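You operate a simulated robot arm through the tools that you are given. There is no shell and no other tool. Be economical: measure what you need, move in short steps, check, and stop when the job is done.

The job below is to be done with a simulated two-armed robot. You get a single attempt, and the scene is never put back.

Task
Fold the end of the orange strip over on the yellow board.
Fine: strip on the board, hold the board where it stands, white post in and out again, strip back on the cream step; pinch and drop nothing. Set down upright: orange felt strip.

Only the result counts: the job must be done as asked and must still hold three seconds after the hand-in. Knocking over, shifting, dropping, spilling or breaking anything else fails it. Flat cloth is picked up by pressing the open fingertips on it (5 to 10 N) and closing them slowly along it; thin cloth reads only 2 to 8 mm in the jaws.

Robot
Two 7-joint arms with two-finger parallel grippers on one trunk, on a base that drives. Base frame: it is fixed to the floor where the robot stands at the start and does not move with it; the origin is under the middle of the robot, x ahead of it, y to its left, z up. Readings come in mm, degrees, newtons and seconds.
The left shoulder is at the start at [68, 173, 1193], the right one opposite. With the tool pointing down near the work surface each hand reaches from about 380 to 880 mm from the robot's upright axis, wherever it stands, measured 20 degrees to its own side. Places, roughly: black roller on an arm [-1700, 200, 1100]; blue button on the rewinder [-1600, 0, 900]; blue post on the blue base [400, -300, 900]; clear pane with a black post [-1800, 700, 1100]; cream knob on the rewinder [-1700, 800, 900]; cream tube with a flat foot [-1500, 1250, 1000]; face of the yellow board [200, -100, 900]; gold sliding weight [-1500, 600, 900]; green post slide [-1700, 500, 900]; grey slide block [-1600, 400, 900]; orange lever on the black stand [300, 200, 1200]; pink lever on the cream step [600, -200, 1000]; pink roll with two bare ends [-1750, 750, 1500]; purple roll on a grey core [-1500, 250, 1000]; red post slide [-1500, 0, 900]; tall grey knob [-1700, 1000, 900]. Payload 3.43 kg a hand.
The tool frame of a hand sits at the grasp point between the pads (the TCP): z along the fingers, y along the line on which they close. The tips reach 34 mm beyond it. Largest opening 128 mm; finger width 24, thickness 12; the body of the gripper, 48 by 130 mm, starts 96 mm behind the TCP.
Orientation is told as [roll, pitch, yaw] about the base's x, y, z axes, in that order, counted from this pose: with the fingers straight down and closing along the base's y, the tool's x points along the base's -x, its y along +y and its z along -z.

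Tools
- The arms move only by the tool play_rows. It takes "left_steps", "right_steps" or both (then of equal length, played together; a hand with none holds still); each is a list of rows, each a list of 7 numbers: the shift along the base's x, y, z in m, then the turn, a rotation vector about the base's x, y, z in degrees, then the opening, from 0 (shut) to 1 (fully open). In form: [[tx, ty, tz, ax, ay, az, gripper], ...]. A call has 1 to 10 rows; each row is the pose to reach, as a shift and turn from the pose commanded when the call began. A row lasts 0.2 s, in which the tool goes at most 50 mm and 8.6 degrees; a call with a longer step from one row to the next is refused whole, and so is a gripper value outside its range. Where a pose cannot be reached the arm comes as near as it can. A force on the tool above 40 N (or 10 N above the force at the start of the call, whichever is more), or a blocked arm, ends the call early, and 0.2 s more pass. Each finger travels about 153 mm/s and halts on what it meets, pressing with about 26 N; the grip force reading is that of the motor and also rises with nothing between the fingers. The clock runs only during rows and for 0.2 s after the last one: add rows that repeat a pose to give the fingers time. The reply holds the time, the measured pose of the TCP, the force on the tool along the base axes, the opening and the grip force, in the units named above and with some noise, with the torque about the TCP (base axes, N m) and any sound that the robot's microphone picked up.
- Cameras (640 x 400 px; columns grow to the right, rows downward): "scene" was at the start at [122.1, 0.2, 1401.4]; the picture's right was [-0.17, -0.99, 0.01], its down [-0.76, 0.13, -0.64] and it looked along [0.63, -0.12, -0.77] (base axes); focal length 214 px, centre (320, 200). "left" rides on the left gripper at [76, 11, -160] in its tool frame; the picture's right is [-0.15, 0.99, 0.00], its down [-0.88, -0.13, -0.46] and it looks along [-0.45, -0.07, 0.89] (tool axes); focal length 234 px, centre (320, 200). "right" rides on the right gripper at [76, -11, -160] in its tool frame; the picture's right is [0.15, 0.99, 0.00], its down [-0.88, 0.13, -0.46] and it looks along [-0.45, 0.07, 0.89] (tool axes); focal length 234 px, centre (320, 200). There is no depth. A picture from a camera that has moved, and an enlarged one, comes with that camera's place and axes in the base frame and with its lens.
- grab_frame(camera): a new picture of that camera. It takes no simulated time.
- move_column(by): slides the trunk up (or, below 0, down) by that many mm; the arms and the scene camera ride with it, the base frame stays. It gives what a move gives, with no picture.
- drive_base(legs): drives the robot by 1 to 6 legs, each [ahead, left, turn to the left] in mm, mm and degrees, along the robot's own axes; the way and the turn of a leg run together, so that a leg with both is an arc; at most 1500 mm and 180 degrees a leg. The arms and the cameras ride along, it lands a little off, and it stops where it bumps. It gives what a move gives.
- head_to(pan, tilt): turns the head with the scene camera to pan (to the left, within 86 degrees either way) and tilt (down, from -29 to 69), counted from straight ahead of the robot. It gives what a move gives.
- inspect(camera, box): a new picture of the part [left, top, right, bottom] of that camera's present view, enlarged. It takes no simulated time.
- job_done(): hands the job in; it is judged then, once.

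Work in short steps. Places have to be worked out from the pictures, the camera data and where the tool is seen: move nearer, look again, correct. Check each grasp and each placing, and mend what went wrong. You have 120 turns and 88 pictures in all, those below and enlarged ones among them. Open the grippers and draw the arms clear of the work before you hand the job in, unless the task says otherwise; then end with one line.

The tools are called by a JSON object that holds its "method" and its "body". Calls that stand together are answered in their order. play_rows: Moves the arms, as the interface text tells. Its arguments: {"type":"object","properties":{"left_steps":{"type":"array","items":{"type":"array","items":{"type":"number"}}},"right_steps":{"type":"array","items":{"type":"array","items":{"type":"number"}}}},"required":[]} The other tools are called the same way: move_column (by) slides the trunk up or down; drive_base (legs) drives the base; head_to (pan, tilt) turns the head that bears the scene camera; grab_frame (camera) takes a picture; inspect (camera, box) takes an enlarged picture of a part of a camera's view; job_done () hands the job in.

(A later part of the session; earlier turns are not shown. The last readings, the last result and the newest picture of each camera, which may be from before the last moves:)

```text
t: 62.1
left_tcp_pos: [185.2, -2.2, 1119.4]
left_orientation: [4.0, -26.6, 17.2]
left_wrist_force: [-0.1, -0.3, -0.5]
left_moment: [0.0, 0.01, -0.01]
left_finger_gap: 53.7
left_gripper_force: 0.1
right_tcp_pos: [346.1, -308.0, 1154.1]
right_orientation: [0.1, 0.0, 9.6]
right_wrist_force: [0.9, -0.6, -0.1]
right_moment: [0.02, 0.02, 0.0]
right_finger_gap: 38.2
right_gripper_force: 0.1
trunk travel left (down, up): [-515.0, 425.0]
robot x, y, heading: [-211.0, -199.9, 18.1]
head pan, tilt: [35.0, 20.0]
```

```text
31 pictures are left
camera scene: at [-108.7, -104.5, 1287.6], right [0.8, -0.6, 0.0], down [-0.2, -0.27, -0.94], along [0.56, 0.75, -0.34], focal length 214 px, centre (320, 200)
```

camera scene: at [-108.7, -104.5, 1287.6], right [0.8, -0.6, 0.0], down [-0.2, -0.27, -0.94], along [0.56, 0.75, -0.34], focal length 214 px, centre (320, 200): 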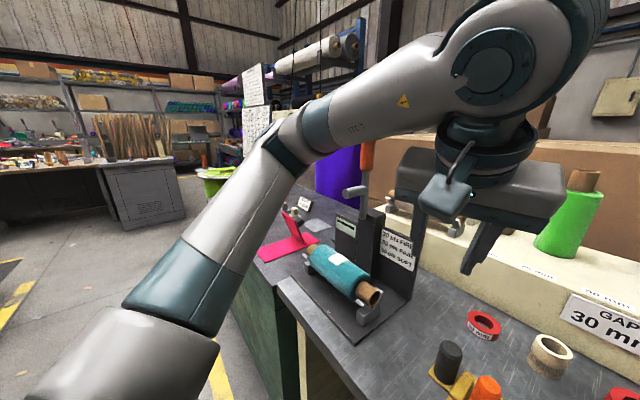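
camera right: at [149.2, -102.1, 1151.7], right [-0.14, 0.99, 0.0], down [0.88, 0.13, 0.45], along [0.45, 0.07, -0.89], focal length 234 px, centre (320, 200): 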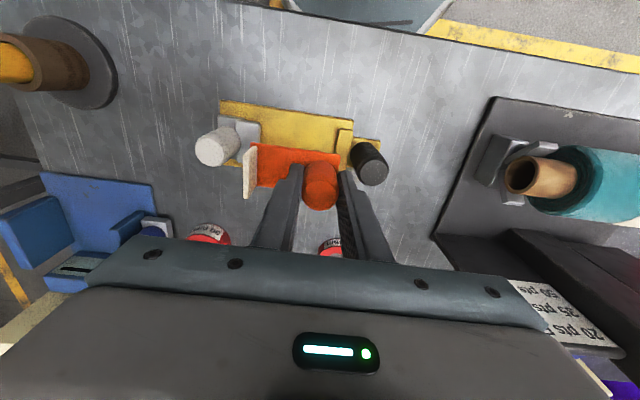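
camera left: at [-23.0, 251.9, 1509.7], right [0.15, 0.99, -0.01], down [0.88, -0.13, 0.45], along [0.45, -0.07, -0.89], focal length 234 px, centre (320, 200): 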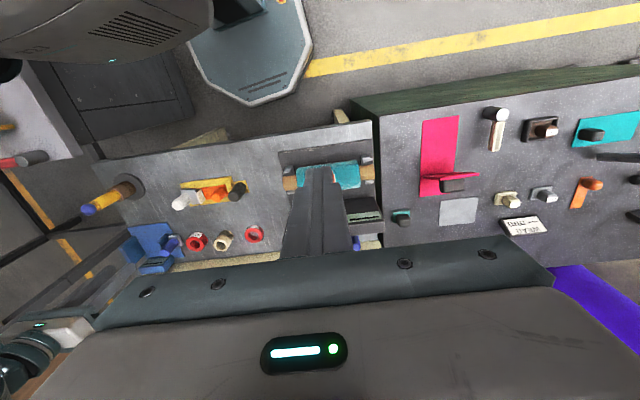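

The lever now stands well clear of the elbow. I bring the left hand over the black post (224,-35) at z≈1000 and turn the head back to the board.

{"method": "play_rows", "body": {"left_steps": [[0.013, -0.011, -0.03, 0, 0, 0, 0.42], [0.026, -0.022, -0.06, 0, 0, 0, 0.42], [0.039, -0.033, -0.09, 0, 0, 0, 0.42], [0.039, -0.033, -0.119, 0, 0, 0, 0.42], [0.039, -0.033, -0.119, 0, 0, 0, 0.42]]}}

{"method": "head_to", "body": {"pan": -15, "tilt": 50}}

{"method": "grab_frame", "body": {"camera": "scene"}}

{"method": "grab_frame", "body": {"camera": "left"}}

```text
t: 63.4
left_tcp_pos: [218.3, -33.8, 1008.1]
left_orientation: [4.0, -27.3, 17.4]
left_wrist_force: [0.7, -0.9, -0.9]
left_moment: [-0.04, -0.03, -0.01]
left_finger_gap: 53.5
left_gripper_force: 0.1
right_tcp_pos: [337.6, -310.4, 1158.9]
right_orientation: [0.2, -0.4, 9.8]
right_wrist_force: [-0.5, -0.1, 0.3]
right_moment: [0.01, 0.07, 0.02]
right_finger_gap: 38.5
right_gripper_force: 0.0
trunk travel left (down, up): [-515.0, 425.0]
robot x, y, heading: [-214.6, -198.6, 18.3]
head pan, tilt: [35.0, 20.0]
```

```text
t: 64.5
left_tcp_pos: [217.8, -34.3, 1007.4]
left_orientation: [3.9, -27.3, 17.3]
left_wrist_force: [-0.1, -0.3, -0.6]
left_moment: [0.02, 0.0, 0.0]
left_finger_gap: 53.9
left_gripper_force: 0.1
right_tcp_pos: [337.0, -310.8, 1159.7]
right_orientation: [0.1, -0.4, 9.6]
right_wrist_force: [-0.5, 0.1, -0.3]
right_moment: [-0.01, 0.02, 0.03]
right_finger_gap: 38.6
right_gripper_force: 0.0
trunk travel left (down, up): [-515.0, 425.0]
robot x, y, heading: [-214.7, -198.5, 18.3]
head pan, tilt: [-15.0, 50.0]
```

```text
30 pictures are left
camera scene: at [-98.9, -176.5, 1243.3], right [0.06, -1.0, 0.0], down [-0.76, -0.04, -0.65], along [0.65, 0.04, -0.76], focal length 214 px, centre (320, 200)
```

scene: 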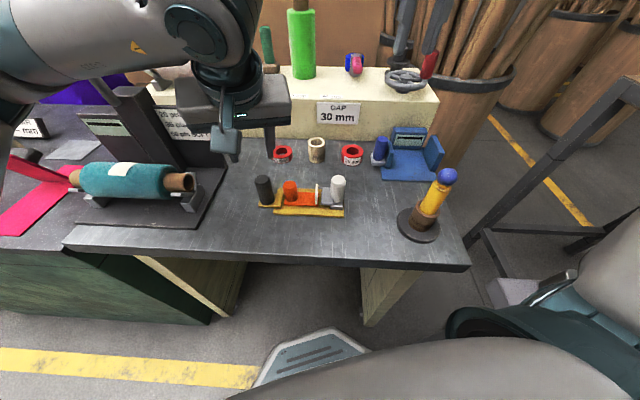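

```text
29 pictures are left
camera left: at [84.1, -75.0, 1116.2], right [-0.2, 0.97, 0.13], down [0.6, 0.02, 0.8], along [0.78, 0.23, -0.59], focal length 234 px, centre (320, 200)
```

left: 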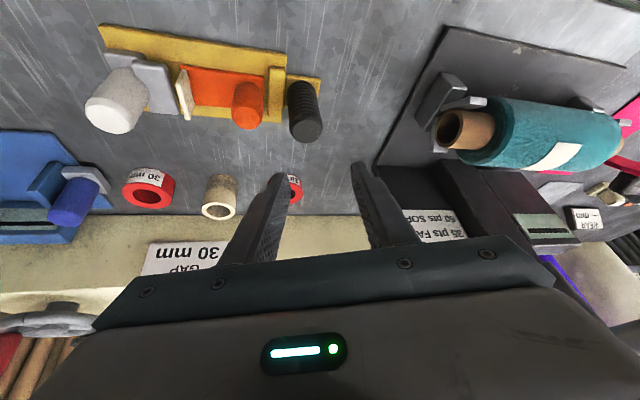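

Both views put the black post top at ≈(221,-37,928). I lower the left hand around it to z≈918 with a 47 mm opening.

{"method": "play_rows", "body": {"left_steps": [[0.003, -0.002, -0.025, 0, 0, 0, 0.37], [0.003, -0.002, -0.05, 0, 0, 0, 0.37], [0.003, -0.002, -0.068, 0, 0, 0, 0.37], [0.003, -0.002, -0.068, 0, 0, 0, 0.37]]}}

{"method": "inspect", "body": {"camera": "scene", "box": [220, 150, 364, 240]}}

{"method": "inspect", "body": {"camera": "left", "box": [160, 60, 480, 260]}}

```text
t: 65.5
left_tcp_pos: [226.9, -40.2, 932.7]
left_orientation: [4.1, -26.6, 17.0]
left_wrist_force: [0.8, -0.4, -0.9]
left_moment: [0.03, 0.02, 0.0]
left_finger_gap: 47.5
left_gripper_force: 0.1
right_tcp_pos: [347.5, -311.3, 1154.6]
right_orientation: [0.2, 0.1, 9.5]
right_wrist_force: [0.5, -0.4, 0.5]
right_moment: [0.03, 0.0, -0.02]
right_finger_gap: 38.6
right_gripper_force: 0.0
trunk travel left (down, up): [-515.0, 425.0]
robot x, y, heading: [-209.3, -197.8, 18.4]
head pan, tilt: [-15.0, 50.0]
```

```text
4.44 times, centred on (292, 195) of scene
camera zoom: at [-87.5, -176.2, 1241.8], right [0.05, -1.0, 0.0], down [-0.76, -0.04, -0.64], along [0.64, 0.03, -0.77], focal length 953 px, centre (444, 222)
```

zoom: 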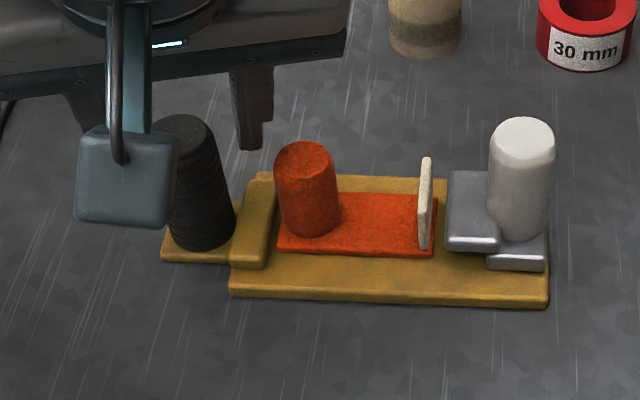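

```text
2.00 times, centred on (320, 160) of left
camera zoom: at [94.7, -79.4, 1044.0], right [-0.19, 0.97, 0.13], down [0.61, 0.02, 0.79], along [0.77, 0.23, -0.6], focal length 468 px, centre (320, 280)
```

zoom: 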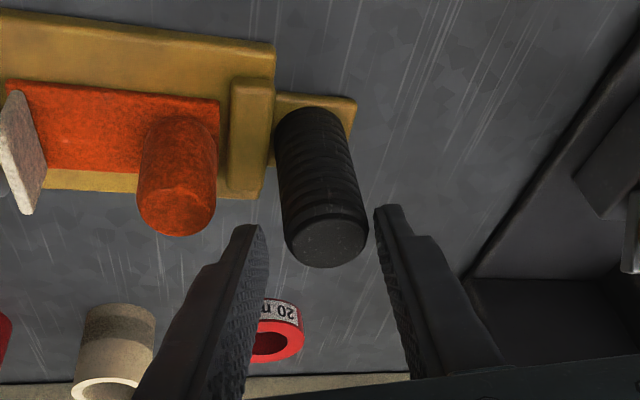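

Post axis ≈(225,-37), within a few mm of the TCP. I lower 15 mm more with a small correction and close on the post.

{"method": "play_rows", "body": {"left_steps": [[-0.002, 0.003, -0.008, 0, 0, 0, 0.37], [-0.002, 0.003, -0.015, 0, 0, 0, 0.37], [-0.002, 0.003, -0.015, 0, 0, 0, 0.31], [-0.002, 0.003, -0.015, 0, 0, 0, 0.27], [-0.002, 0.003, -0.015, 0, 0, 0, 0.23], [-0.002, 0.003, -0.015, 0, 0, 0, 0.2], [-0.002, 0.003, -0.015, 0, 0, 0, 0.2]]}}

{"method": "inspect", "body": {"camera": "scene", "box": [220, 150, 364, 240]}}

```text
t: 67.1
left_tcp_pos: [225.0, -34.1, 920.0]
left_orientation: [3.9, -26.5, 17.2]
left_wrist_force: [-1.9, -0.9, 1.2]
left_moment: [-0.85, -0.02, -0.26]
left_finger_gap: 34.8
left_gripper_force: 26.1
right_tcp_pos: [347.2, -309.2, 1153.7]
right_orientation: [0.3, 0.1, 9.7]
right_wrist_force: [-0.3, -0.5, -0.8]
right_moment: [-0.01, 0.0, 0.02]
right_finger_gap: 38.7
right_gripper_force: 0.1
trunk travel left (down, up): [-515.0, 425.0]
robot x, y, heading: [-213.1, -201.4, 18.4]
head pan, tilt: [-15.0, 50.0]
```

```text
4.44 times, centred on (292, 195) of scene
camera zoom: at [-87.9, -174.5, 1242.0], right [0.06, -1.0, 0.0], down [-0.76, -0.04, -0.64], along [0.64, 0.04, -0.77], focal length 953 px, centre (444, 222)
```

zoom: 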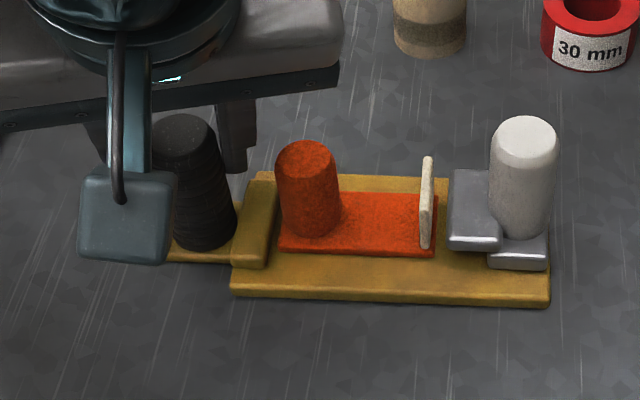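

The left hand holds the black post (34.8 mm, 26 N) and the board hasn't moved. Now the right hand: turn it about 75° so it closes along x, and move over the white post (≈224,-195).

{"method": "play_rows", "body": {"right_steps": [[-0.01, 0.01, 0, 0, 0, 8.4, 0.45], [-0.02, 0.02, 0, 0, 0, 16.8, 0.45], [-0.035, 0.03, 0, 0, 0, 25.2, 0.45], [-0.05, 0.045, 0, 0, 0, 33.6, 0.45], [-0.065, 0.06, 0, 0, 0, 42, 0.45], [-0.08, 0.075, -0.01, 0, 0, 50.4, 0.45], [-0.095, 0.09, -0.03, 0, 0, 58.8, 0.45], [-0.11, 0.1, -0.05, 0, 0, 67.2, 0.45], [-0.122, 0.11, -0.07, 0, 0, 75, 0.45], [-0.122, 0.113, -0.09, 0, 0, 75, 0.45]]}}

{"method": "grab_frame", "body": {"camera": "scene"}}

{"method": "grab_frame", "body": {"camera": "right"}}

```text
t: 69.3
left_tcp_pos: [226.0, -33.1, 919.1]
left_orientation: [3.8, -26.5, 17.4]
left_wrist_force: [-0.1, 0.3, 1.0]
left_moment: [-0.76, -0.31, -0.09]
left_finger_gap: 35.1
left_gripper_force: 26.0
right_tcp_pos: [225.7, -195.7, 1064.8]
right_orientation: [0.2, 0.1, 84.7]
right_wrist_force: [0.3, -0.2, -0.2]
right_moment: [-0.01, 0.02, 0.02]
right_finger_gap: 57.4
right_gripper_force: 0.0
trunk travel left (down, up): [-515.0, 425.0]
robot x, y, heading: [-211.7, -199.2, 18.3]
head pan, tilt: [-15.0, 50.0]
```

```text
25 pictures are left
camera scene: at [-87.9, -174.5, 1242.0], right [0.06, -1.0, 0.0], down [-0.76, -0.04, -0.64], along [0.64, 0.04, -0.77], focal length 214 px, centre (320, 200)
```

scene: 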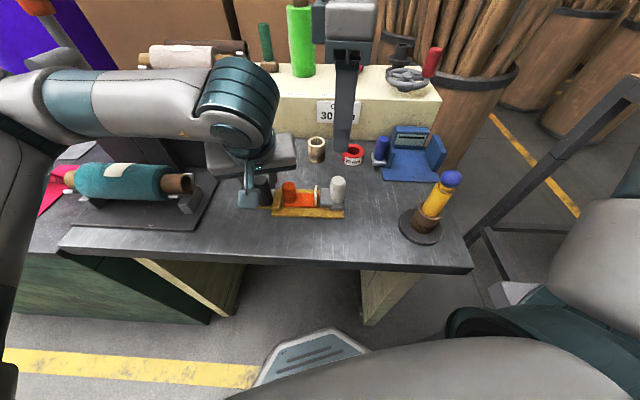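

```text
24 pictures are left
camera right: at [230.8, -272.0, 1224.6], right [-1.0, -0.05, 0.0], down [-0.05, 0.89, 0.45], along [-0.03, 0.45, -0.89], focal length 234 px, centre (320, 200)
```

right: 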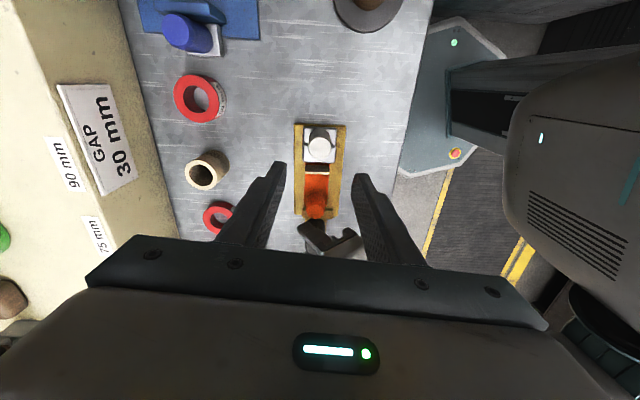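

The right hand is above with good heading. I enlarge its view to pin down the white post.

{"method": "inspect", "body": {"camera": "right", "box": [240, 100, 400, 200]}}

```text
4.00 times, centred on (320, 150) of right
camera zoom: at [230.8, -272.0, 1224.6], right [-1.0, -0.05, 0.0], down [-0.05, 0.89, 0.45], along [-0.03, 0.45, -0.89], focal length 937 px, centre (320, 400)
```

zoom: 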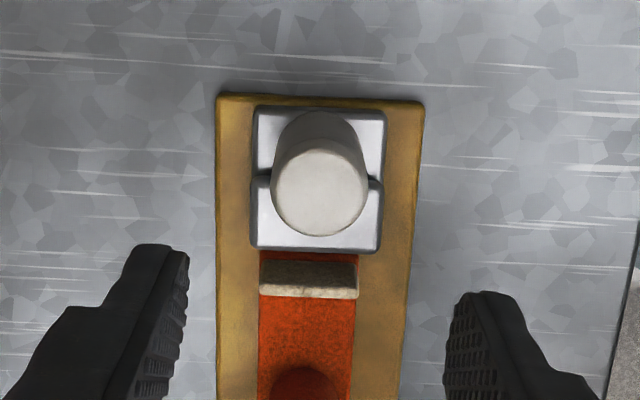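

White post ≈(225,-197), matching the TCP. I descend to z≈922 and close on it.

{"method": "play_rows", "body": {"right_steps": [[0, -0.001, -0.04, 0, 0, 0, 0.45], [0, -0.001, -0.08, 0, 0, 0, 0.45], [0, -0.001, -0.115, 0, 0, 0, 0.45], [0, -0.001, -0.142, 0, 0, 0, 0.45], [0, -0.001, -0.142, 0, 0, 0, 0.35], [0, -0.001, -0.142, 0, 0, 0, 0.25], [0, -0.001, -0.142, 0, 0, 0, 0.15], [0, -0.001, -0.142, 0, 0, 0, 0.15]]}}

{"method": "inspect", "body": {"camera": "scene", "box": [220, 150, 364, 240]}}

```text
t: 71.1
left_tcp_pos: [225.2, -32.6, 919.6]
left_orientation: [3.9, -26.6, 17.2]
left_wrist_force: [0.1, -0.4, 4.2]
left_moment: [-1.07, 0.22, -0.14]
left_finger_gap: 34.9
left_gripper_force: 26.0
right_tcp_pos: [226.1, -195.4, 921.1]
right_orientation: [0.2, 0.1, 84.6]
right_wrist_force: [-2.8, 0.7, -0.7]
right_moment: [-0.09, -0.36, 0.09]
right_finger_gap: 31.3
right_gripper_force: 25.7
trunk travel left (down, up): [-515.0, 425.0]
robot x, y, heading: [-212.9, -195.7, 18.3]
head pan, tilt: [-15.0, 50.0]
```

```text
4.44 times, centred on (292, 195) of scene
camera zoom: at [-88.1, -174.5, 1242.0], right [0.06, -1.0, 0.0], down [-0.76, -0.04, -0.64], along [0.64, 0.04, -0.77], focal length 953 px, centre (444, 222)
```

zoom: 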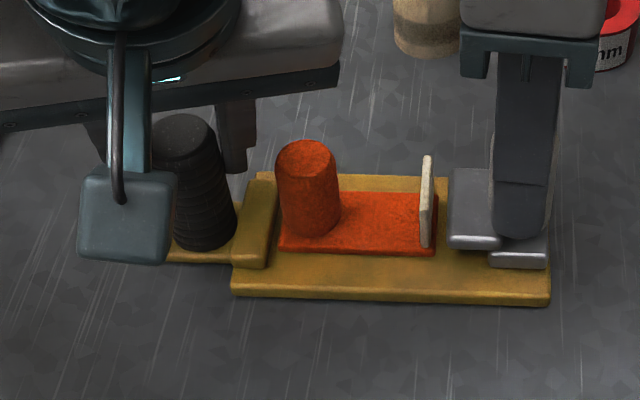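

Both posts are held. I push the white post in (+y) by 20 mm slowly and look.

{"method": "play_rows", "body": {"right_steps": [[0, 0.004, 0, 0, 0, 0, 0.15], [0, 0.008, 0, 0, 0, 0, 0.15], [0, 0.012, 0, 0, 0, 0, 0.15], [0, 0.016, 0, 0, 0, 0, 0.15], [0, 0.02, 0, 0, 0, 0, 0.15], [0, 0.02, 0, 0, 0, 0, 0.15]]}}

{"method": "inspect", "body": {"camera": "scene", "box": [220, 150, 364, 240]}}

```text
t: 72.5
left_tcp_pos: [225.1, -33.9, 919.5]
left_orientation: [3.9, -26.6, 17.2]
left_wrist_force: [-6.2, 4.4, 4.2]
left_moment: [-0.9, 0.05, -0.45]
left_finger_gap: 35.2
left_gripper_force: 25.7
right_tcp_pos: [225.4, -175.4, 923.3]
right_orientation: [0.1, 0.0, 84.6]
right_wrist_force: [8.8, -3.7, 0.3]
right_moment: [-0.34, -0.62, -0.33]
right_finger_gap: 31.6
right_gripper_force: 25.8
trunk travel left (down, up): [-515.0, 425.0]
robot x, y, heading: [-214.9, -195.6, 18.4]
head pan, tilt: [-15.0, 50.0]
```

```text
4.44 times, centred on (292, 195) of scene
camera zoom: at [-87.5, -174.3, 1242.0], right [0.06, -1.0, 0.0], down [-0.77, -0.04, -0.64], along [0.64, 0.04, -0.77], focal length 953 px, centre (444, 222)
```

zoom: 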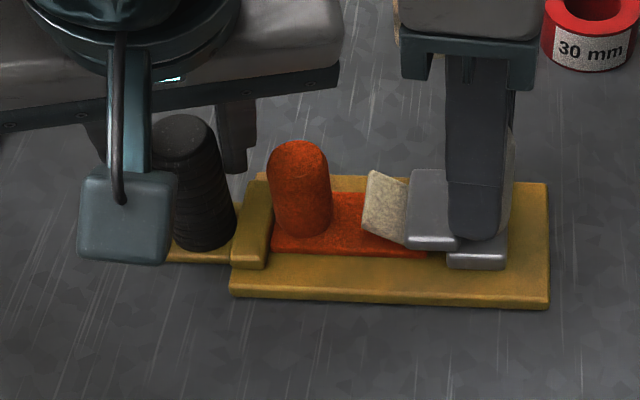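

The flap is folding and the board stays. I push on another 22 mm, easing x by 1.5 mm to relieve the side force.

{"method": "play_rows", "body": {"right_steps": [[0.001, 0.004, 0, 0, 0, 0, 0.15], [0.0015, 0.008, 0, 0, 0, 0, 0.15], [0.0015, 0.012, 0, 0, 0, 0, 0.15], [0.0015, 0.016, 0, 0, 0, 0, 0.15], [0.0015, 0.019, 0, 0, 0, 0, 0.15], [0.0015, 0.022, 0, 0, 0, 0, 0.15], [0.0015, 0.022, 0, 0, 0, 0, 0.15]]}}

{"method": "inspect", "body": {"camera": "scene", "box": [220, 150, 364, 240]}}

```text
t: 74.1
left_tcp_pos: [225.4, -33.6, 919.8]
left_orientation: [3.9, -26.8, 17.2]
left_wrist_force: [3.9, 0.6, 2.9]
left_moment: [-0.76, -1.0, 0.11]
left_finger_gap: 34.5
left_gripper_force: 26.4
right_tcp_pos: [227.2, -168.7, 924.1]
right_orientation: [0.2, 0.1, 84.5]
right_wrist_force: [-7.2, -1.4, 3.9]
right_moment: [-0.43, 0.85, 0.24]
right_finger_gap: 31.1
right_gripper_force: 26.1
right hand out of reach, approached as far as the arm can: row 4, 5, 6, 7
trunk travel left (down, up): [-515.0, 425.0]
robot x, y, heading: [-210.6, -195.8, 18.2]
head pan, tilt: [-15.0, 50.0]
```

```text
4.44 times, centred on (292, 195) of scene
camera zoom: at [-88.5, -174.5, 1242.1], right [0.06, -1.0, 0.0], down [-0.76, -0.04, -0.64], along [0.64, 0.04, -0.77], focal length 953 px, centre (444, 222)
```

zoom: 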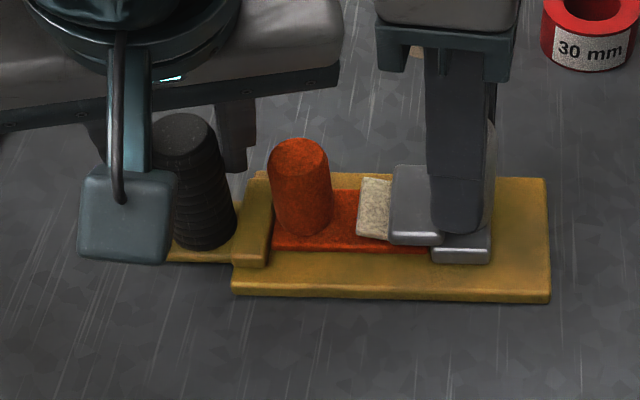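

The slider advanced ~28 mm; the arm ran out of inward reach. I tilt the right tool about x (wrist outward) to gain reach and push about 16 mm more.

{"method": "play_rows", "body": {"right_steps": [[-0.0005, 0, 0, 4, 0, 0, 0.15], [-0.001, 0, 0, 8, 0, 0, 0.15], [-0.001, 0, 0, 12, 0, 0, 0.15], [-0.001, 0.004, 0, 14, 0, 0, 0.15], [-0.001, 0.008, 0, 14, 0, 0, 0.15], [-0.001, 0.012, 0, 14, 0, 0, 0.15], [-0.001, 0.016, 0, 14, 0, 0, 0.15], [-0.001, 0.016, 0, 14, 0, 0, 0.15]]}}

{"method": "inspect", "body": {"camera": "scene", "box": [220, 150, 364, 240]}}

```text
t: 75.9
left_tcp_pos: [225.9, -34.2, 919.5]
left_orientation: [3.8, -26.6, 17.2]
left_wrist_force: [0.3, 5.3, 2.8]
left_moment: [-0.75, -0.26, 0.01]
left_finger_gap: 34.7
left_gripper_force: 25.8
right_tcp_pos: [224.9, -151.5, 923.9]
right_orientation: [1.7, -13.8, 84.4]
right_wrist_force: [-0.9, -3.3, -4.8]
right_moment: [0.21, 0.09, 0.06]
right_finger_gap: 30.7
right_gripper_force: 25.8
trunk travel left (down, up): [-515.0, 425.0]
robot x, y, heading: [-212.4, -196.8, 18.5]
head pan, tilt: [-15.0, 50.0]
```

```text
4.44 times, centred on (292, 195) of scene
camera zoom: at [-87.8, -174.3, 1241.9], right [0.06, -1.0, 0.0], down [-0.76, -0.04, -0.64], along [0.64, 0.04, -0.77], focal length 953 px, centre (444, 222)
```

zoom: 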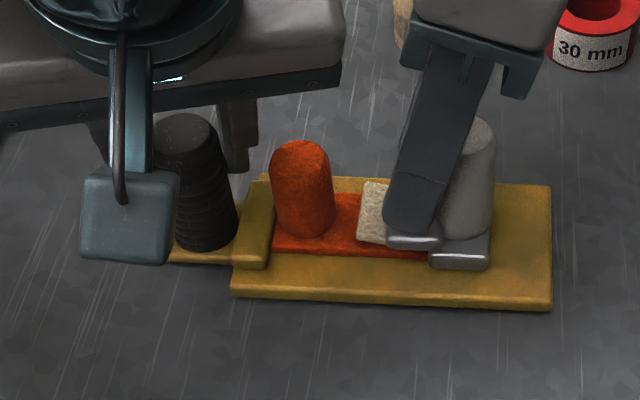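

The fingers slid along the post while the slider moved only ~2 mm more (≈30 mm total): possibly its end stop. I look from the left camera at the flap.

{"method": "inspect", "body": {"camera": "left", "box": [0, 20, 320, 220]}}

```text
2.00 times, centred on (160, 120) of left
camera zoom: at [92.6, -74.5, 1029.6], right [-0.2, 0.97, 0.12], down [0.61, 0.02, 0.79], along [0.77, 0.23, -0.6], focal length 468 px, centre (640, 360)
```

zoom: 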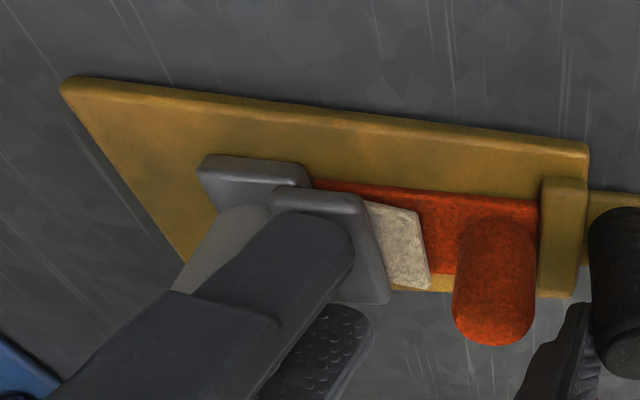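

The flap lies nearly flat with the slider plate over it. To be sure it is fully in, I release, lift, go behind the post with closed fingers and push positively.

{"method": "play_rows", "body": {"right_steps": [[0, -0.008, 0, 0, 0, 0, 0.4], [0, -0.014, 0.01, 0, 0, 0, 0.45], [0, -0.014, 0.04, 0, 0, 0, 0.45], [0, -0.02, 0.065, 0, 0, 0, 0.4], [0, -0.05, 0.065, 0, 0, 0, 0.1], [0, -0.052, 0.065, 0, 0, 0, 0], [0, -0.052, 0.03, 0, 0, 0, 0], [0, -0.052, 0.0, 0, 0, 0, 0], [0, -0.052, 0.0, 0, 0, 0, 0]]}}

{"method": "inspect", "body": {"camera": "scene", "box": [220, 150, 364, 240]}}

```text
t: 77.9
left_tcp_pos: [224.9, -34.6, 919.7]
left_orientation: [4.0, -26.5, 17.2]
left_wrist_force: [-1.6, 1.5, 1.5]
left_moment: [-0.73, -0.19, -0.19]
left_finger_gap: 34.9
left_gripper_force: 25.9
right_tcp_pos: [226.5, -202.7, 922.9]
right_orientation: [1.6, -13.8, 84.4]
right_wrist_force: [0.6, 0.4, -0.9]
right_moment: [0.0, 0.01, 0.0]
right_finger_gap: 0.1
right_gripper_force: 26.4
trunk travel left (down, up): [-515.0, 425.0]
robot x, y, heading: [-210.8, -200.2, 18.2]
head pan, tilt: [-15.0, 50.0]
```

```text
4.44 times, centred on (292, 195) of scene
camera zoom: at [-87.9, -174.3, 1242.0], right [0.06, -1.0, 0.0], down [-0.76, -0.04, -0.64], along [0.64, 0.04, -0.77], focal length 953 px, centre (444, 222)
```

zoom: 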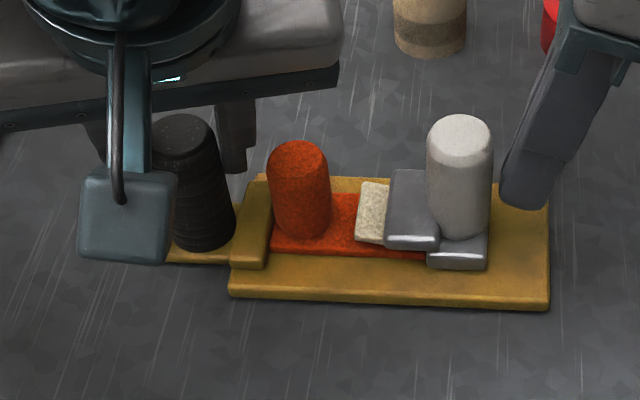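

Clear view: the post is at y≈-163, fingers are just behind it. I push gently in 3 mm steps.

{"method": "play_rows", "body": {"right_steps": [[0, 0.004, 0, 0, 0, 0, 0], [0, 0.007, 0, 0, 0, 0, 0], [0, 0.01, 0, 0, 0, 0, 0], [0, 0.013, 0, 0, 0, 0, 0], [0, 0.016, 0, 0, 0, 0, 0], [0, 0.016, 0, 0, 0, 0, 0]]}}

{"method": "inspect", "body": {"camera": "scene", "box": [220, 150, 364, 240]}}

```text
t: 78.7
left_tcp_pos: [225.5, -30.5, 919.1]
left_orientation: [4.5, -26.6, 17.3]
left_wrist_force: [-2.1, 6.3, 3.0]
left_moment: [-1.0, -0.31, -0.34]
left_finger_gap: 35.3
left_gripper_force: 25.7
right_tcp_pos: [224.9, -199.1, 923.2]
right_orientation: [1.5, -13.3, 84.3]
right_wrist_force: [1.0, -7.9, 1.8]
right_moment: [-0.15, -0.08, -0.01]
right_finger_gap: 0.0
right_gripper_force: 25.9
trunk travel left (down, up): [-515.0, 425.0]
robot x, y, heading: [-207.7, -198.7, 18.1]
head pan, tilt: [-15.0, 50.0]
stopped in row 3 (right hand): the force on the tool passed its limit at 44 N (the readings are from after the stop); the commanded pose is now the measured one
```

```text
4.44 times, centred on (292, 195) of scene
camera zoom: at [-87.9, -174.9, 1241.9], right [0.06, -1.0, 0.0], down [-0.76, -0.04, -0.64], along [0.64, 0.04, -0.77], focal length 953 px, centre (444, 222)
```

zoom: 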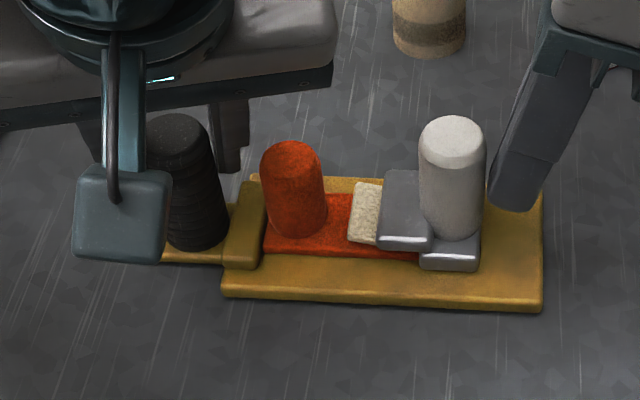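

That's the hard stop (44 N): the slider is fully in. The board yielded ~3.5 mm with the left hand, so I back the right hand off and bring the board back by moving the left hand -3.5 mm.

{"method": "play_rows", "body": {"right_steps": [[0, -0.008, 0, 0, 0, 0, 0], [0, -0.016, 0, 0, 0, 0, 0], [0, -0.016, 0, 0, 0, 0, 0], [0, -0.016, 0, 0, 0, 0, 0]], "left_steps": [[0, 0, 0, 0, 0, 0, 0.2], [0, 0, 0, 0, 0, 0, 0.2], [0, -0.002, 0, 0, 0, 0, 0.2], [0, -0.0035, 0, 0, 0, 0, 0.2]]}}

{"method": "inspect", "body": {"camera": "scene", "box": [220, 150, 364, 240]}}

```text
t: 79.7
left_tcp_pos: [225.4, -34.8, 918.6]
left_orientation: [4.4, -26.7, 17.4]
left_wrist_force: [-0.6, 3.4, 4.0]
left_moment: [-1.06, -0.35, 0.04]
left_finger_gap: 35.0
left_gripper_force: 25.7
right_tcp_pos: [226.4, -213.5, 923.4]
right_orientation: [1.5, -13.4, 84.5]
right_wrist_force: [0.2, -0.2, 0.2]
right_moment: [-0.03, 0.03, 0.03]
right_finger_gap: 0.1
right_gripper_force: 25.5
trunk travel left (down, up): [-515.0, 425.0]
robot x, y, heading: [-212.1, -199.2, 18.3]
head pan, tilt: [-15.0, 50.0]
```

```text
4.44 times, centred on (292, 195) of scene
camera zoom: at [-88.0, -174.3, 1242.0], right [0.06, -1.0, 0.0], down [-0.76, -0.04, -0.64], along [0.64, 0.04, -0.77], focal length 953 px, centre (444, 222)
```

zoom: 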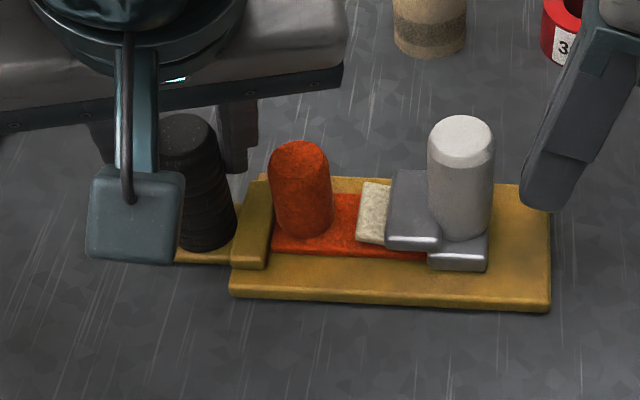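

The board is exactly back. Now I regrip the white post along x at y≈-163 to pull it out.

{"method": "play_rows", "body": {"right_steps": [[0, 0, 0.035, 0, 0, 0, 0.1], [0, 0, 0.07, 0, 0, 0, 0.3], [0, 0.025, 0.07, 0, 0, 0, 0.45], [0, 0.05, 0.07, 0, 0, 0, 0.45], [0, 0.05, 0.035, 0, 0, 0, 0.45], [0, 0.05, 0.002, 0, 0, 0, 0.45], [0, 0.05, 0.002, 0, 0, 0, 0.35], [0, 0.05, 0.002, 0, 0, 0, 0.25], [0, 0.05, 0.002, 0, 0, 0, 0.15], [0, 0.05, 0.002, 0, 0, 0, 0.15]]}}

```text
t: 81.9
left_tcp_pos: [225.5, -33.5, 920.1]
left_orientation: [4.5, -26.7, 17.3]
left_wrist_force: [1.5, -1.7, 2.5]
left_moment: [-1.14, 0.5, -0.16]
left_finger_gap: 35.2
left_gripper_force: 25.7
right_tcp_pos: [224.5, -164.3, 924.2]
right_orientation: [1.4, -13.3, 84.3]
right_wrist_force: [-4.4, 0.8, -0.2]
right_moment: [0.01, -0.64, 0.15]
right_finger_gap: 31.3
right_gripper_force: 25.8
trunk travel left (down, up): [-515.0, 425.0]
robot x, y, heading: [-215.0, -196.3, 18.2]
head pan, tilt: [-15.0, 50.0]
```

Gripped (31.3 mm). I pull the post out by 33 mm slowly.

{"method": "play_rows", "body": {"right_steps": [[0, -0.004, 0, 0, 0, 0, 0.15], [0, -0.009, 0, 0, 0, 0, 0.15], [0, -0.014, 0, 0, 0, 0, 0.15], [0.0005, -0.019, 0, 0, 0, 0, 0.15], [0.001, -0.024, 0, 0, 0, 0, 0.15], [0.001, -0.029, 0, 0, 0, 0, 0.15], [0.001, -0.032, 0, 0, 0, 0, 0.15], [0.001, -0.032, 0, 0, 0, 0, 0.15]]}}

{"method": "inspect", "body": {"camera": "scene", "box": [220, 150, 364, 240]}}

```text
t: 83.7
left_tcp_pos: [226.0, -36.0, 919.7]
left_orientation: [4.3, -26.8, 17.3]
left_wrist_force: [-1.1, -19.2, 9.6]
left_moment: [-1.38, 0.29, -0.12]
left_finger_gap: 35.0
left_gripper_force: 25.8
right_tcp_pos: [226.4, -196.0, 926.0]
right_orientation: [1.5, -13.4, 84.4]
right_wrist_force: [1.2, 18.7, -6.6]
right_moment: [-0.06, -0.54, -0.11]
right_finger_gap: 31.2
right_gripper_force: 25.7
trunk travel left (down, up): [-515.0, 425.0]
robot x, y, heading: [-213.9, -196.4, 18.3]
head pan, tilt: [-15.0, 50.0]
```

```text
4.44 times, centred on (292, 195) of scene
camera zoom: at [-87.3, -174.7, 1241.9], right [0.06, -1.0, 0.0], down [-0.77, -0.04, -0.64], along [0.64, 0.04, -0.77], focal length 953 px, centre (444, 222)
```

zoom: 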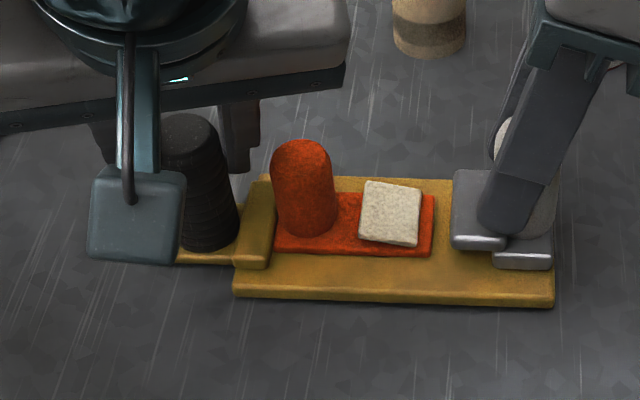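

The flap lies folded flat and the slider is fully out. I relieve the pull by 2 mm, release the white post and lift the right hand.

{"method": "play_rows", "body": {"right_steps": [[0, 0.002, 0, 0, 0, 0, 0.15], [0, 0.002, 0, 0, 0, 0, 0.15], [0, 0.002, 0, 0, 0, 0, 0.3], [0, 0.002, 0, 0, 0, 0, 0.45], [0, 0.002, 0.03, 0, 0, 0, 0.45], [0, 0.002, 0.07, 0, 0, 0, 0.45], [0, -0.01, 0.11, -5, 0, 0, 0.45], [0, -0.03, 0.15, -10, 0, 0, 0.45], [0, -0.05, 0.18, -13.4, 0, 0, 0.45]]}}

{"method": "inspect", "body": {"camera": "scene", "box": [220, 150, 364, 240]}}

```text
t: 85.7
left_tcp_pos: [226.7, -34.4, 918.7]
left_orientation: [4.4, -26.7, 17.3]
left_wrist_force: [-1.1, 1.4, 3.7]
left_moment: [-0.72, -0.29, -0.13]
left_finger_gap: 34.8
left_gripper_force: 25.8
right_tcp_pos: [227.1, -244.9, 1107.2]
right_orientation: [0.2, 0.1, 84.5]
right_wrist_force: [0.9, -0.7, 0.8]
right_moment: [0.0, 0.02, 0.03]
right_finger_gap: 57.6
right_gripper_force: 0.0
trunk travel left (down, up): [-515.0, 425.0]
robot x, y, heading: [-210.2, -193.7, 18.3]
head pan, tilt: [-15.0, 50.0]
```

```text
4.44 times, centred on (292, 195) of scene
camera zoom: at [-88.1, -174.4, 1242.0], right [0.06, -1.0, 0.0], down [-0.76, -0.04, -0.64], along [0.64, 0.04, -0.77], focal length 953 px, centre (444, 222)
```

zoom: 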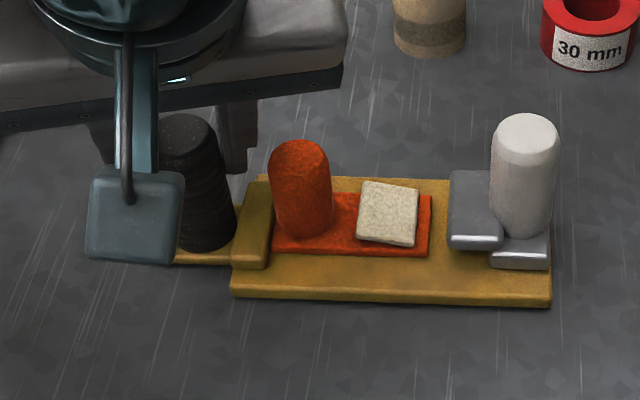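

Board and slider are where they started, flap flat. Now I release the black post with the left hand and lift it away.

{"method": "play_rows", "body": {"left_steps": [[0, 0, 0, 0, 0, 0, 0.3], [0, 0, 0, 0, 0, 0, 0.36], [0, 0, 0, 0, 0, 0, 0.37], [0, 0, 0.02, 0, 0, 0, 0.37], [0, 0, 0.05, 0, 0, 0, 0.37], [0, 0, 0.09, 0, 0, 0, 0.37], [-0.013, 0.011, 0.13, 0, 0, 0, 0.42], [-0.026, 0.022, 0.165, 0, 0, 0, 0.42], [-0.039, 0.033, 0.2, 0, 0, 0, 0.42]]}}

{"method": "inspect", "body": {"camera": "scene", "box": [220, 150, 364, 240]}}

```text
t: 87.7
left_tcp_pos: [186.5, -1.2, 1120.2]
left_orientation: [4.4, -26.8, 17.2]
left_wrist_force: [-0.7, -0.1, 0.4]
left_moment: [-0.02, -0.02, -0.02]
left_finger_gap: 53.9
left_gripper_force: 0.1
right_tcp_pos: [227.2, -243.7, 1107.1]
right_orientation: [0.2, 0.0, 84.5]
right_wrist_force: [0.4, -0.1, 0.3]
right_moment: [0.03, -0.08, -0.03]
right_finger_gap: 57.5
right_gripper_force: 0.1
trunk travel left (down, up): [-515.0, 425.0]
robot x, y, heading: [-214.6, -199.1, 18.3]
head pan, tilt: [-15.0, 50.0]
```

```text
4.44 times, centred on (292, 195) of scene
camera zoom: at [-88.8, -174.9, 1242.1], right [0.06, -1.0, 0.0], down [-0.76, -0.04, -0.64], along [0.64, 0.04, -0.77], focal length 953 px, centre (444, 222)
```

zoom: 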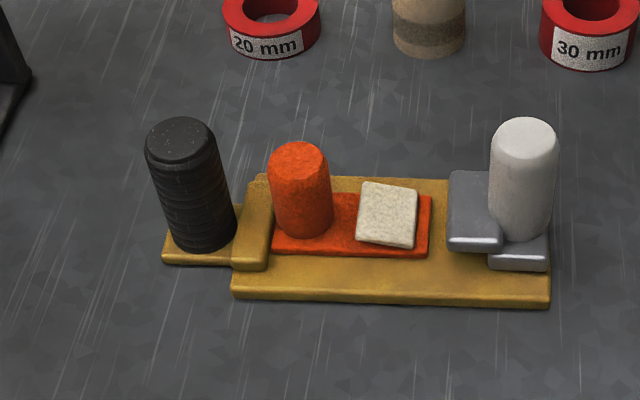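

Everything on the board is as wanted. I raise the trunk, turn the right hand back to closing along y, and retract the left hand high, before driving to the earlier pick station.

{"method": "move_column", "body": {"by": 130}}

{"method": "play_rows", "body": {"right_steps": [[0, 0, 0, 0, 0, -8.2, 0.4], [0, 0, 0, 0, 0, -16.4, 0.35], [0, 0, 0, 0, 0, -24.6, 0.35], [0, 0, 0, 0, 0, -32.8, 0.35], [0, 0, 0, 0, 0, -41, 0.35], [0, 0, 0, 0, 0, -49.2, 0.35], [0, 0, 0, 0, 0, -57.4, 0.35], [0, 0, 0, 0, 0, -65.6, 0.35], [0, 0, 0, 0, 0, -73.8, 0.35], [0, 0, 0, 0, 0, -77.6, 0.35]], "left_steps": [[0, 0, 0.03, 0, 0, 0, 0.42], [0, 0, 0.06, 0, 0, 0, 0.42], [-0.01, 0.02, 0.09, 0, 0, 0, 0.42], [-0.02, 0.04, 0.1, -2, 5, 0, 0.42], [-0.03, 0.06, 0.1, -4, 10, 0, 0.42], [-0.04, 0.08, 0.1, -7, 15, 0, 0.42], [-0.05, 0.1, 0.1, -9, 20, 0, 0.42], [-0.06, 0.12, 0.1, -11, 25, 0, 0.42], [-0.07, 0.14, 0.1, -11, 25, 0, 0.42], [-0.08, 0.153, 0.1, -11, 25, 0, 0.42]]}}

{"method": "drive_base", "body": {"legs": [[0, 0, -6.9], [0, 195, 0], [-34, 0, 0]]}}

{"method": "grab_frame", "body": {"camera": "scene"}}

```text
t: 89.3
left_tcp_pos: [189.5, 0.2, 1250.7]
left_orientation: [4.3, -26.6, 17.4]
left_wrist_force: [-0.4, 0.0, 0.5]
left_moment: [0.0, -0.01, -0.02]
left_finger_gap: 53.9
left_gripper_force: 0.0
right_tcp_pos: [228.8, -243.8, 1236.6]
right_orientation: [0.3, 0.1, 84.5]
right_wrist_force: [-0.3, -0.9, -0.3]
right_moment: [0.0, 0.0, -0.03]
right_finger_gap: 57.9
right_gripper_force: 0.1
trunk travel left (down, up): [-645.0, 295.0]
robot x, y, heading: [-209.6, -194.5, 18.0]
head pan, tilt: [-15.0, 50.0]
```

```text
t: 91.5
left_tcp_pos: [107.9, 152.1, 1351.1]
left_orientation: [1.4, 0.5, 18.0]
left_wrist_force: [-0.4, 0.8, -0.3]
left_moment: [-0.01, 0.01, 0.0]
left_finger_gap: 53.7
left_gripper_force: 0.1
right_tcp_pos: [226.3, -244.7, 1236.3]
right_orientation: [0.3, 0.0, 6.8]
right_wrist_force: [-0.5, -0.7, -0.3]
right_moment: [0.01, -0.05, -0.04]
right_finger_gap: 44.8
right_gripper_force: 0.0
trunk travel left (down, up): [-645.0, 295.0]
robot x, y, heading: [-212.8, -196.0, 18.3]
head pan, tilt: [-15.0, 50.0]
```

```text
t: 94.0
left_tcp_pos: [84.1, 289.9, 1349.3]
left_orientation: [1.5, 0.7, 11.1]
left_wrist_force: [0.7, -0.7, -0.1]
left_moment: [0.04, 0.1, -0.01]
left_finger_gap: 53.8
left_gripper_force: 0.0
right_tcp_pos: [155.7, -115.9, 1233.6]
right_orientation: [0.2, 0.3, 0.1]
right_wrist_force: [1.3, 0.7, -1.0]
right_moment: [0.02, 0.07, -0.04]
right_finger_gap: 44.8
right_gripper_force: 0.1
trunk travel left (down, up): [-645.0, 295.0]
robot x, y, heading: [-283.9, -14.2, 11.1]
head pan, tilt: [-15.0, 50.0]
```

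```text
11 pictures are left
camera scene: at [-150.3, -9.8, 1371.2], right [-0.06, -1.0, 0.0], down [-0.77, 0.05, -0.64], along [0.64, -0.04, -0.77], focal length 214 px, centre (320, 200)
```

scene: 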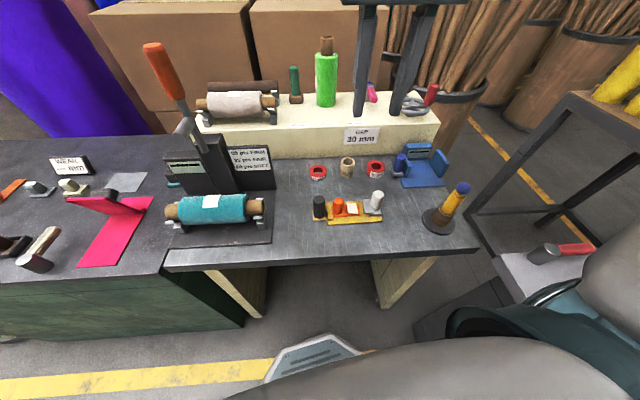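

The drive landed 75 mm short (back); I go ahead 75 mm.

{"method": "drive_base", "body": {"legs": [[75, 0, 0]]}}

```text
t: 95.1
left_tcp_pos: [148.5, 304.9, 1352.0]
left_orientation: [1.5, 0.6, 11.2]
left_wrist_force: [0.2, 0.3, -0.9]
left_moment: [0.04, 0.0, -0.01]
left_finger_gap: 53.8
left_gripper_force: 0.0
right_tcp_pos: [220.3, -102.3, 1237.2]
right_orientation: [0.2, 0.0, 0.0]
right_wrist_force: [-0.3, -1.1, 0.3]
right_moment: [0.02, 0.0, -0.02]
right_finger_gap: 45.2
right_gripper_force: 0.1
trunk travel left (down, up): [-645.0, 295.0]
robot x, y, heading: [-209.4, -1.9, 11.5]
head pan, tilt: [-15.0, 50.0]
```

The right hand is at (220,-102,1237); handle expected at (225,-90). I descend to z≈980 over it and look with the right camera.

{"method": "play_rows", "body": {"right_steps": [[0.003, 0.006, -0.04, 0, 0, 0, 0.35], [0.005, 0.012, -0.085, 0, 0, 0, 0.35], [0.005, 0.012, -0.13, 0, 0, 0, 0.35], [0.005, 0.012, -0.175, 0, 0, 0, 0.35], [0.005, 0.012, -0.22, 0, 0, 0, 0.35], [0.005, 0.012, -0.255, 0, 0, 0, 0.35], [0.005, 0.012, -0.255, 0, 0, 0, 0.35]]}}

{"method": "grab_frame", "body": {"camera": "right"}}

```text
t: 96.7
left_tcp_pos: [147.5, 304.7, 1350.8]
left_orientation: [1.5, 0.5, 11.1]
left_wrist_force: [0.1, 0.2, 0.0]
left_moment: [-0.05, -0.04, 0.0]
left_finger_gap: 53.8
left_gripper_force: 0.0
right_tcp_pos: [224.4, -89.1, 980.1]
right_orientation: [0.3, 0.0, 0.1]
right_wrist_force: [-0.3, -0.2, -0.2]
right_moment: [0.01, 0.0, -0.01]
right_finger_gap: 44.9
right_gripper_force: 0.1
trunk travel left (down, up): [-645.0, 295.0]
robot x, y, heading: [-211.1, -0.4, 11.2]
head pan, tilt: [-15.0, 50.0]
```

```text
10 pictures are left
camera right: at [149.7, -101.3, 1140.6], right [-0.15, 0.99, 0.0], down [0.88, 0.13, 0.46], along [0.45, 0.07, -0.89], focal length 234 px, centre (320, 200)
```

right: 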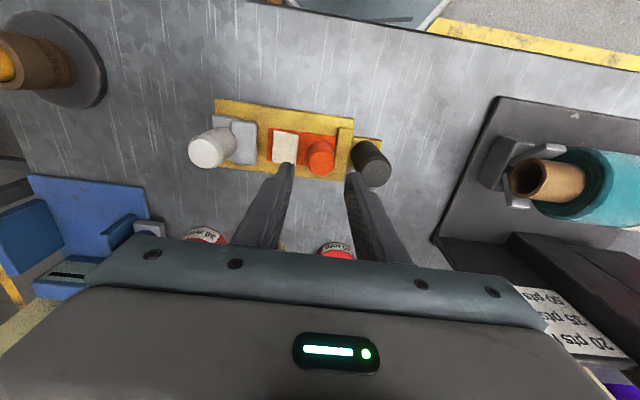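

Handle ≈(221,-91). I narrow to 38 mm (the black post is near) and descend to z≈911.

{"method": "play_rows", "body": {"right_steps": [[-0.003, -0.001, -0.02, 0, 0, 0, 0.3], [-0.003, -0.001, -0.035, 0, 0, 0, 0.3], [-0.003, -0.001, -0.05, 0, 0, 0, 0.3], [-0.003, -0.001, -0.06, 0, 0, 0, 0.3], [-0.003, -0.001, -0.069, 0, 0, 0, 0.3], [-0.003, -0.001, -0.069, 0, 0, 0, 0.3]]}}

{"method": "inspect", "body": {"camera": "right", "box": [180, 60, 420, 210]}}

```text
t: 98.1
left_tcp_pos: [149.7, 304.6, 1351.4]
left_orientation: [1.5, 0.5, 11.2]
left_wrist_force: [0.8, 0.2, -0.3]
left_moment: [0.05, 0.0, 0.0]
left_finger_gap: 53.5
left_gripper_force: 0.0
right_tcp_pos: [223.7, -90.1, 913.2]
right_orientation: [0.2, 0.0, 0.0]
right_wrist_force: [0.6, 0.5, -0.6]
right_moment: [-0.03, 0.02, 0.02]
right_finger_gap: 38.5
right_gripper_force: 0.0
trunk travel left (down, up): [-645.0, 295.0]
robot x, y, heading: [-207.7, -4.8, 11.3]
head pan, tilt: [-15.0, 50.0]
```

```text
2.67 times, centred on (300, 135) of right
camera zoom: at [148.4, -102.3, 1071.8], right [-0.15, 0.99, 0.0], down [0.88, 0.13, 0.46], along [0.45, 0.07, -0.89], focal length 624 px, centre (373, 373)
```

zoom: 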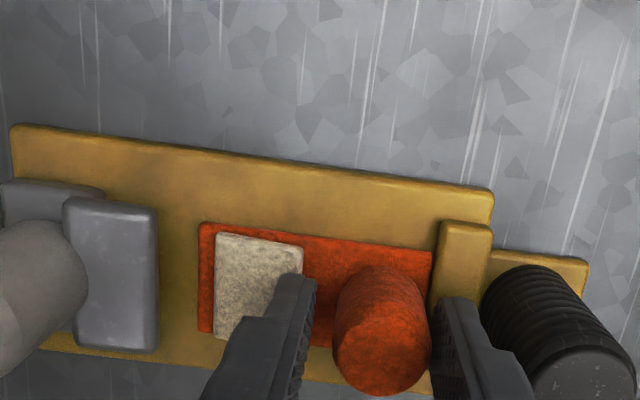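

The fingers straddle the handle with the tips above flap and ridge. I close and then lift.

{"method": "play_rows", "body": {"right_steps": [[0, 0.001, 0, 0, 0, 0, 0.24], [0, 0.001, 0, 0, 0, 0, 0.18], [0, 0.001, 0, 0, 0, 0, 0.1], [0, 0.001, 0, 0, 0, 0, 0.1], [0, 0.001, 0.01, 0, 0, 0, 0.1], [0, 0.001, 0.03, 0, 0, 0, 0.1], [0, 0.001, 0.07, 0, 0, 0, 0.1], [0, 0.001, 0.115, 0, 0, 0, 0.1], [0, 0.001, 0.16, 0, 0, 0, 0.1]]}}

{"method": "grab_frame", "body": {"camera": "scene"}}

```text
t: 100.1
left_tcp_pos: [148.2, 304.6, 1350.0]
left_orientation: [1.4, 0.5, 11.3]
left_wrist_force: [-1.0, -0.1, 0.2]
left_moment: [-0.01, 0.0, 0.02]
left_finger_gap: 53.8
left_gripper_force: 0.1
right_tcp_pos: [221.1, -89.1, 1071.4]
right_orientation: [0.2, 0.0, 0.0]
right_wrist_force: [-0.3, 0.2, 0.2]
right_moment: [0.0, 0.01, 0.03]
right_finger_gap: 28.3
right_gripper_force: 26.4
trunk travel left (down, up): [-645.0, 295.0]
robot x, y, heading: [-211.7, -5.3, 11.4]
head pan, tilt: [-15.0, 50.0]
```

```text
8 pictures are left
camera scene: at [-86.3, 4.7, 1372.0], right [-0.06, -1.0, 0.0], down [-0.76, 0.05, -0.64], along [0.64, -0.04, -0.77], focal length 214 px, centre (320, 200)
```

scene: 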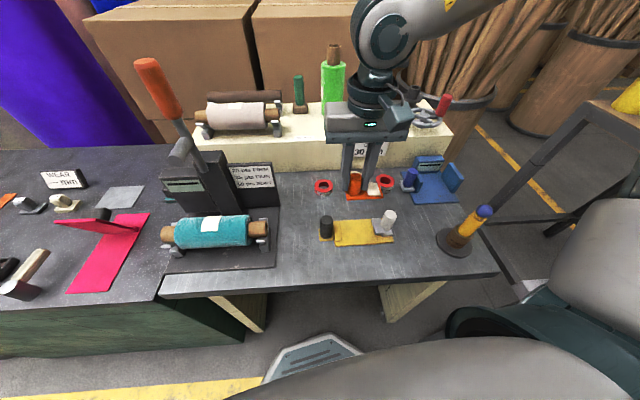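

The strip is held with its flap folded; the board stands as before. I raise and move it forward, then drive ahead along the earlier path.

{"method": "play_rows", "body": {"right_steps": [[0, 0, 0.04, 0, 0, 0, 0.1], [0.02, 0, 0.075, 0, 0, 0, 0.1], [0.06, 0, 0.085, 0, 0, 0, 0.1], [0.1, 0, 0.085, 0, 0, 0, 0.1], [0.13, 0, 0.085, 0, 0, 0, 0.1]]}}

{"method": "drive_base", "body": {"legs": [[140, 0, 0]]}}

```text
t: 101.3
left_tcp_pos: [150.3, 305.7, 1351.2]
left_orientation: [1.5, 0.6, 11.1]
left_wrist_force: [-0.2, -0.2, -0.7]
left_moment: [-0.01, 0.0, 0.02]
left_finger_gap: 53.6
left_gripper_force: 0.1
right_tcp_pos: [351.4, -90.1, 1157.0]
right_orientation: [0.3, 0.1, 0.0]
right_wrist_force: [-1.3, -1.4, -0.5]
right_moment: [0.0, 0.05, -0.01]
right_finger_gap: 28.2
right_gripper_force: 25.9
trunk travel left (down, up): [-645.0, 295.0]
robot x, y, heading: [-211.1, -1.2, 11.2]
head pan, tilt: [-15.0, 50.0]
```

```text
t: 102.6
left_tcp_pos: [282.9, 330.8, 1351.5]
left_orientation: [1.5, 0.3, 11.0]
left_wrist_force: [0.3, 0.7, 0.2]
left_moment: [0.03, -0.01, 0.0]
left_finger_gap: 53.8
left_gripper_force: 0.2
right_tcp_pos: [484.1, -63.5, 1157.9]
right_orientation: [0.1, 0.0, -0.1]
right_wrist_force: [-0.6, -0.2, 0.2]
right_moment: [0.03, 0.0, -0.02]
right_finger_gap: 28.3
right_gripper_force: 25.3
trunk travel left (down, up): [-645.0, 295.0]
robot x, y, heading: [-75.0, 24.4, 11.1]
head pan, tilt: [-15.0, 50.0]
```

At the same station as the pick. I move to (534,-61) and lower to z≈1050, then look.

{"method": "play_rows", "body": {"right_steps": [[0.025, 0.001, 0, 0, 0, 0, 0.1], [0.05, 0.002, 0, 0, 0, 0, 0.1], [0.05, 0.002, -0.03, 0, 0, 0, 0.1], [0.05, 0.002, -0.06, 0, 0, 0, 0.1], [0.05, 0.002, -0.085, 0, 0, 0, 0.1], [0.05, 0.002, -0.107, 0, 0, 0, 0.1], [0.05, 0.002, -0.107, 0, 0, 0, 0.1]]}}

{"method": "inspect", "body": {"camera": "scene", "box": [270, 70, 430, 170]}}

```text
t: 104.2
left_tcp_pos: [284.1, 330.0, 1351.6]
left_orientation: [1.5, 0.4, 11.1]
left_wrist_force: [-0.1, 0.5, 0.3]
left_moment: [0.03, -0.03, 0.01]
left_finger_gap: 53.6
left_gripper_force: 0.0
right_tcp_pos: [535.0, -63.0, 1051.0]
right_orientation: [0.1, 0.0, 0.0]
right_wrist_force: [-0.7, 0.4, -0.1]
right_moment: [0.02, 0.03, 0.01]
right_finger_gap: 28.3
right_gripper_force: 25.7
trunk travel left (down, up): [-645.0, 295.0]
robot x, y, heading: [-76.8, 25.4, 11.0]
head pan, tilt: [-15.0, 50.0]
```

```text
4.00 times, centred on (350, 120) of scene
camera zoom: at [48.8, 31.4, 1372.0], right [-0.07, -1.0, 0.0], down [-0.76, 0.05, -0.64], along [0.64, -0.04, -0.77], focal length 858 px, centre (200, 520)
```

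zoom: 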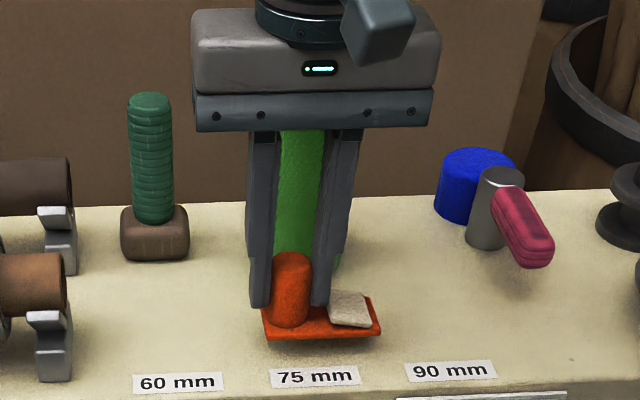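

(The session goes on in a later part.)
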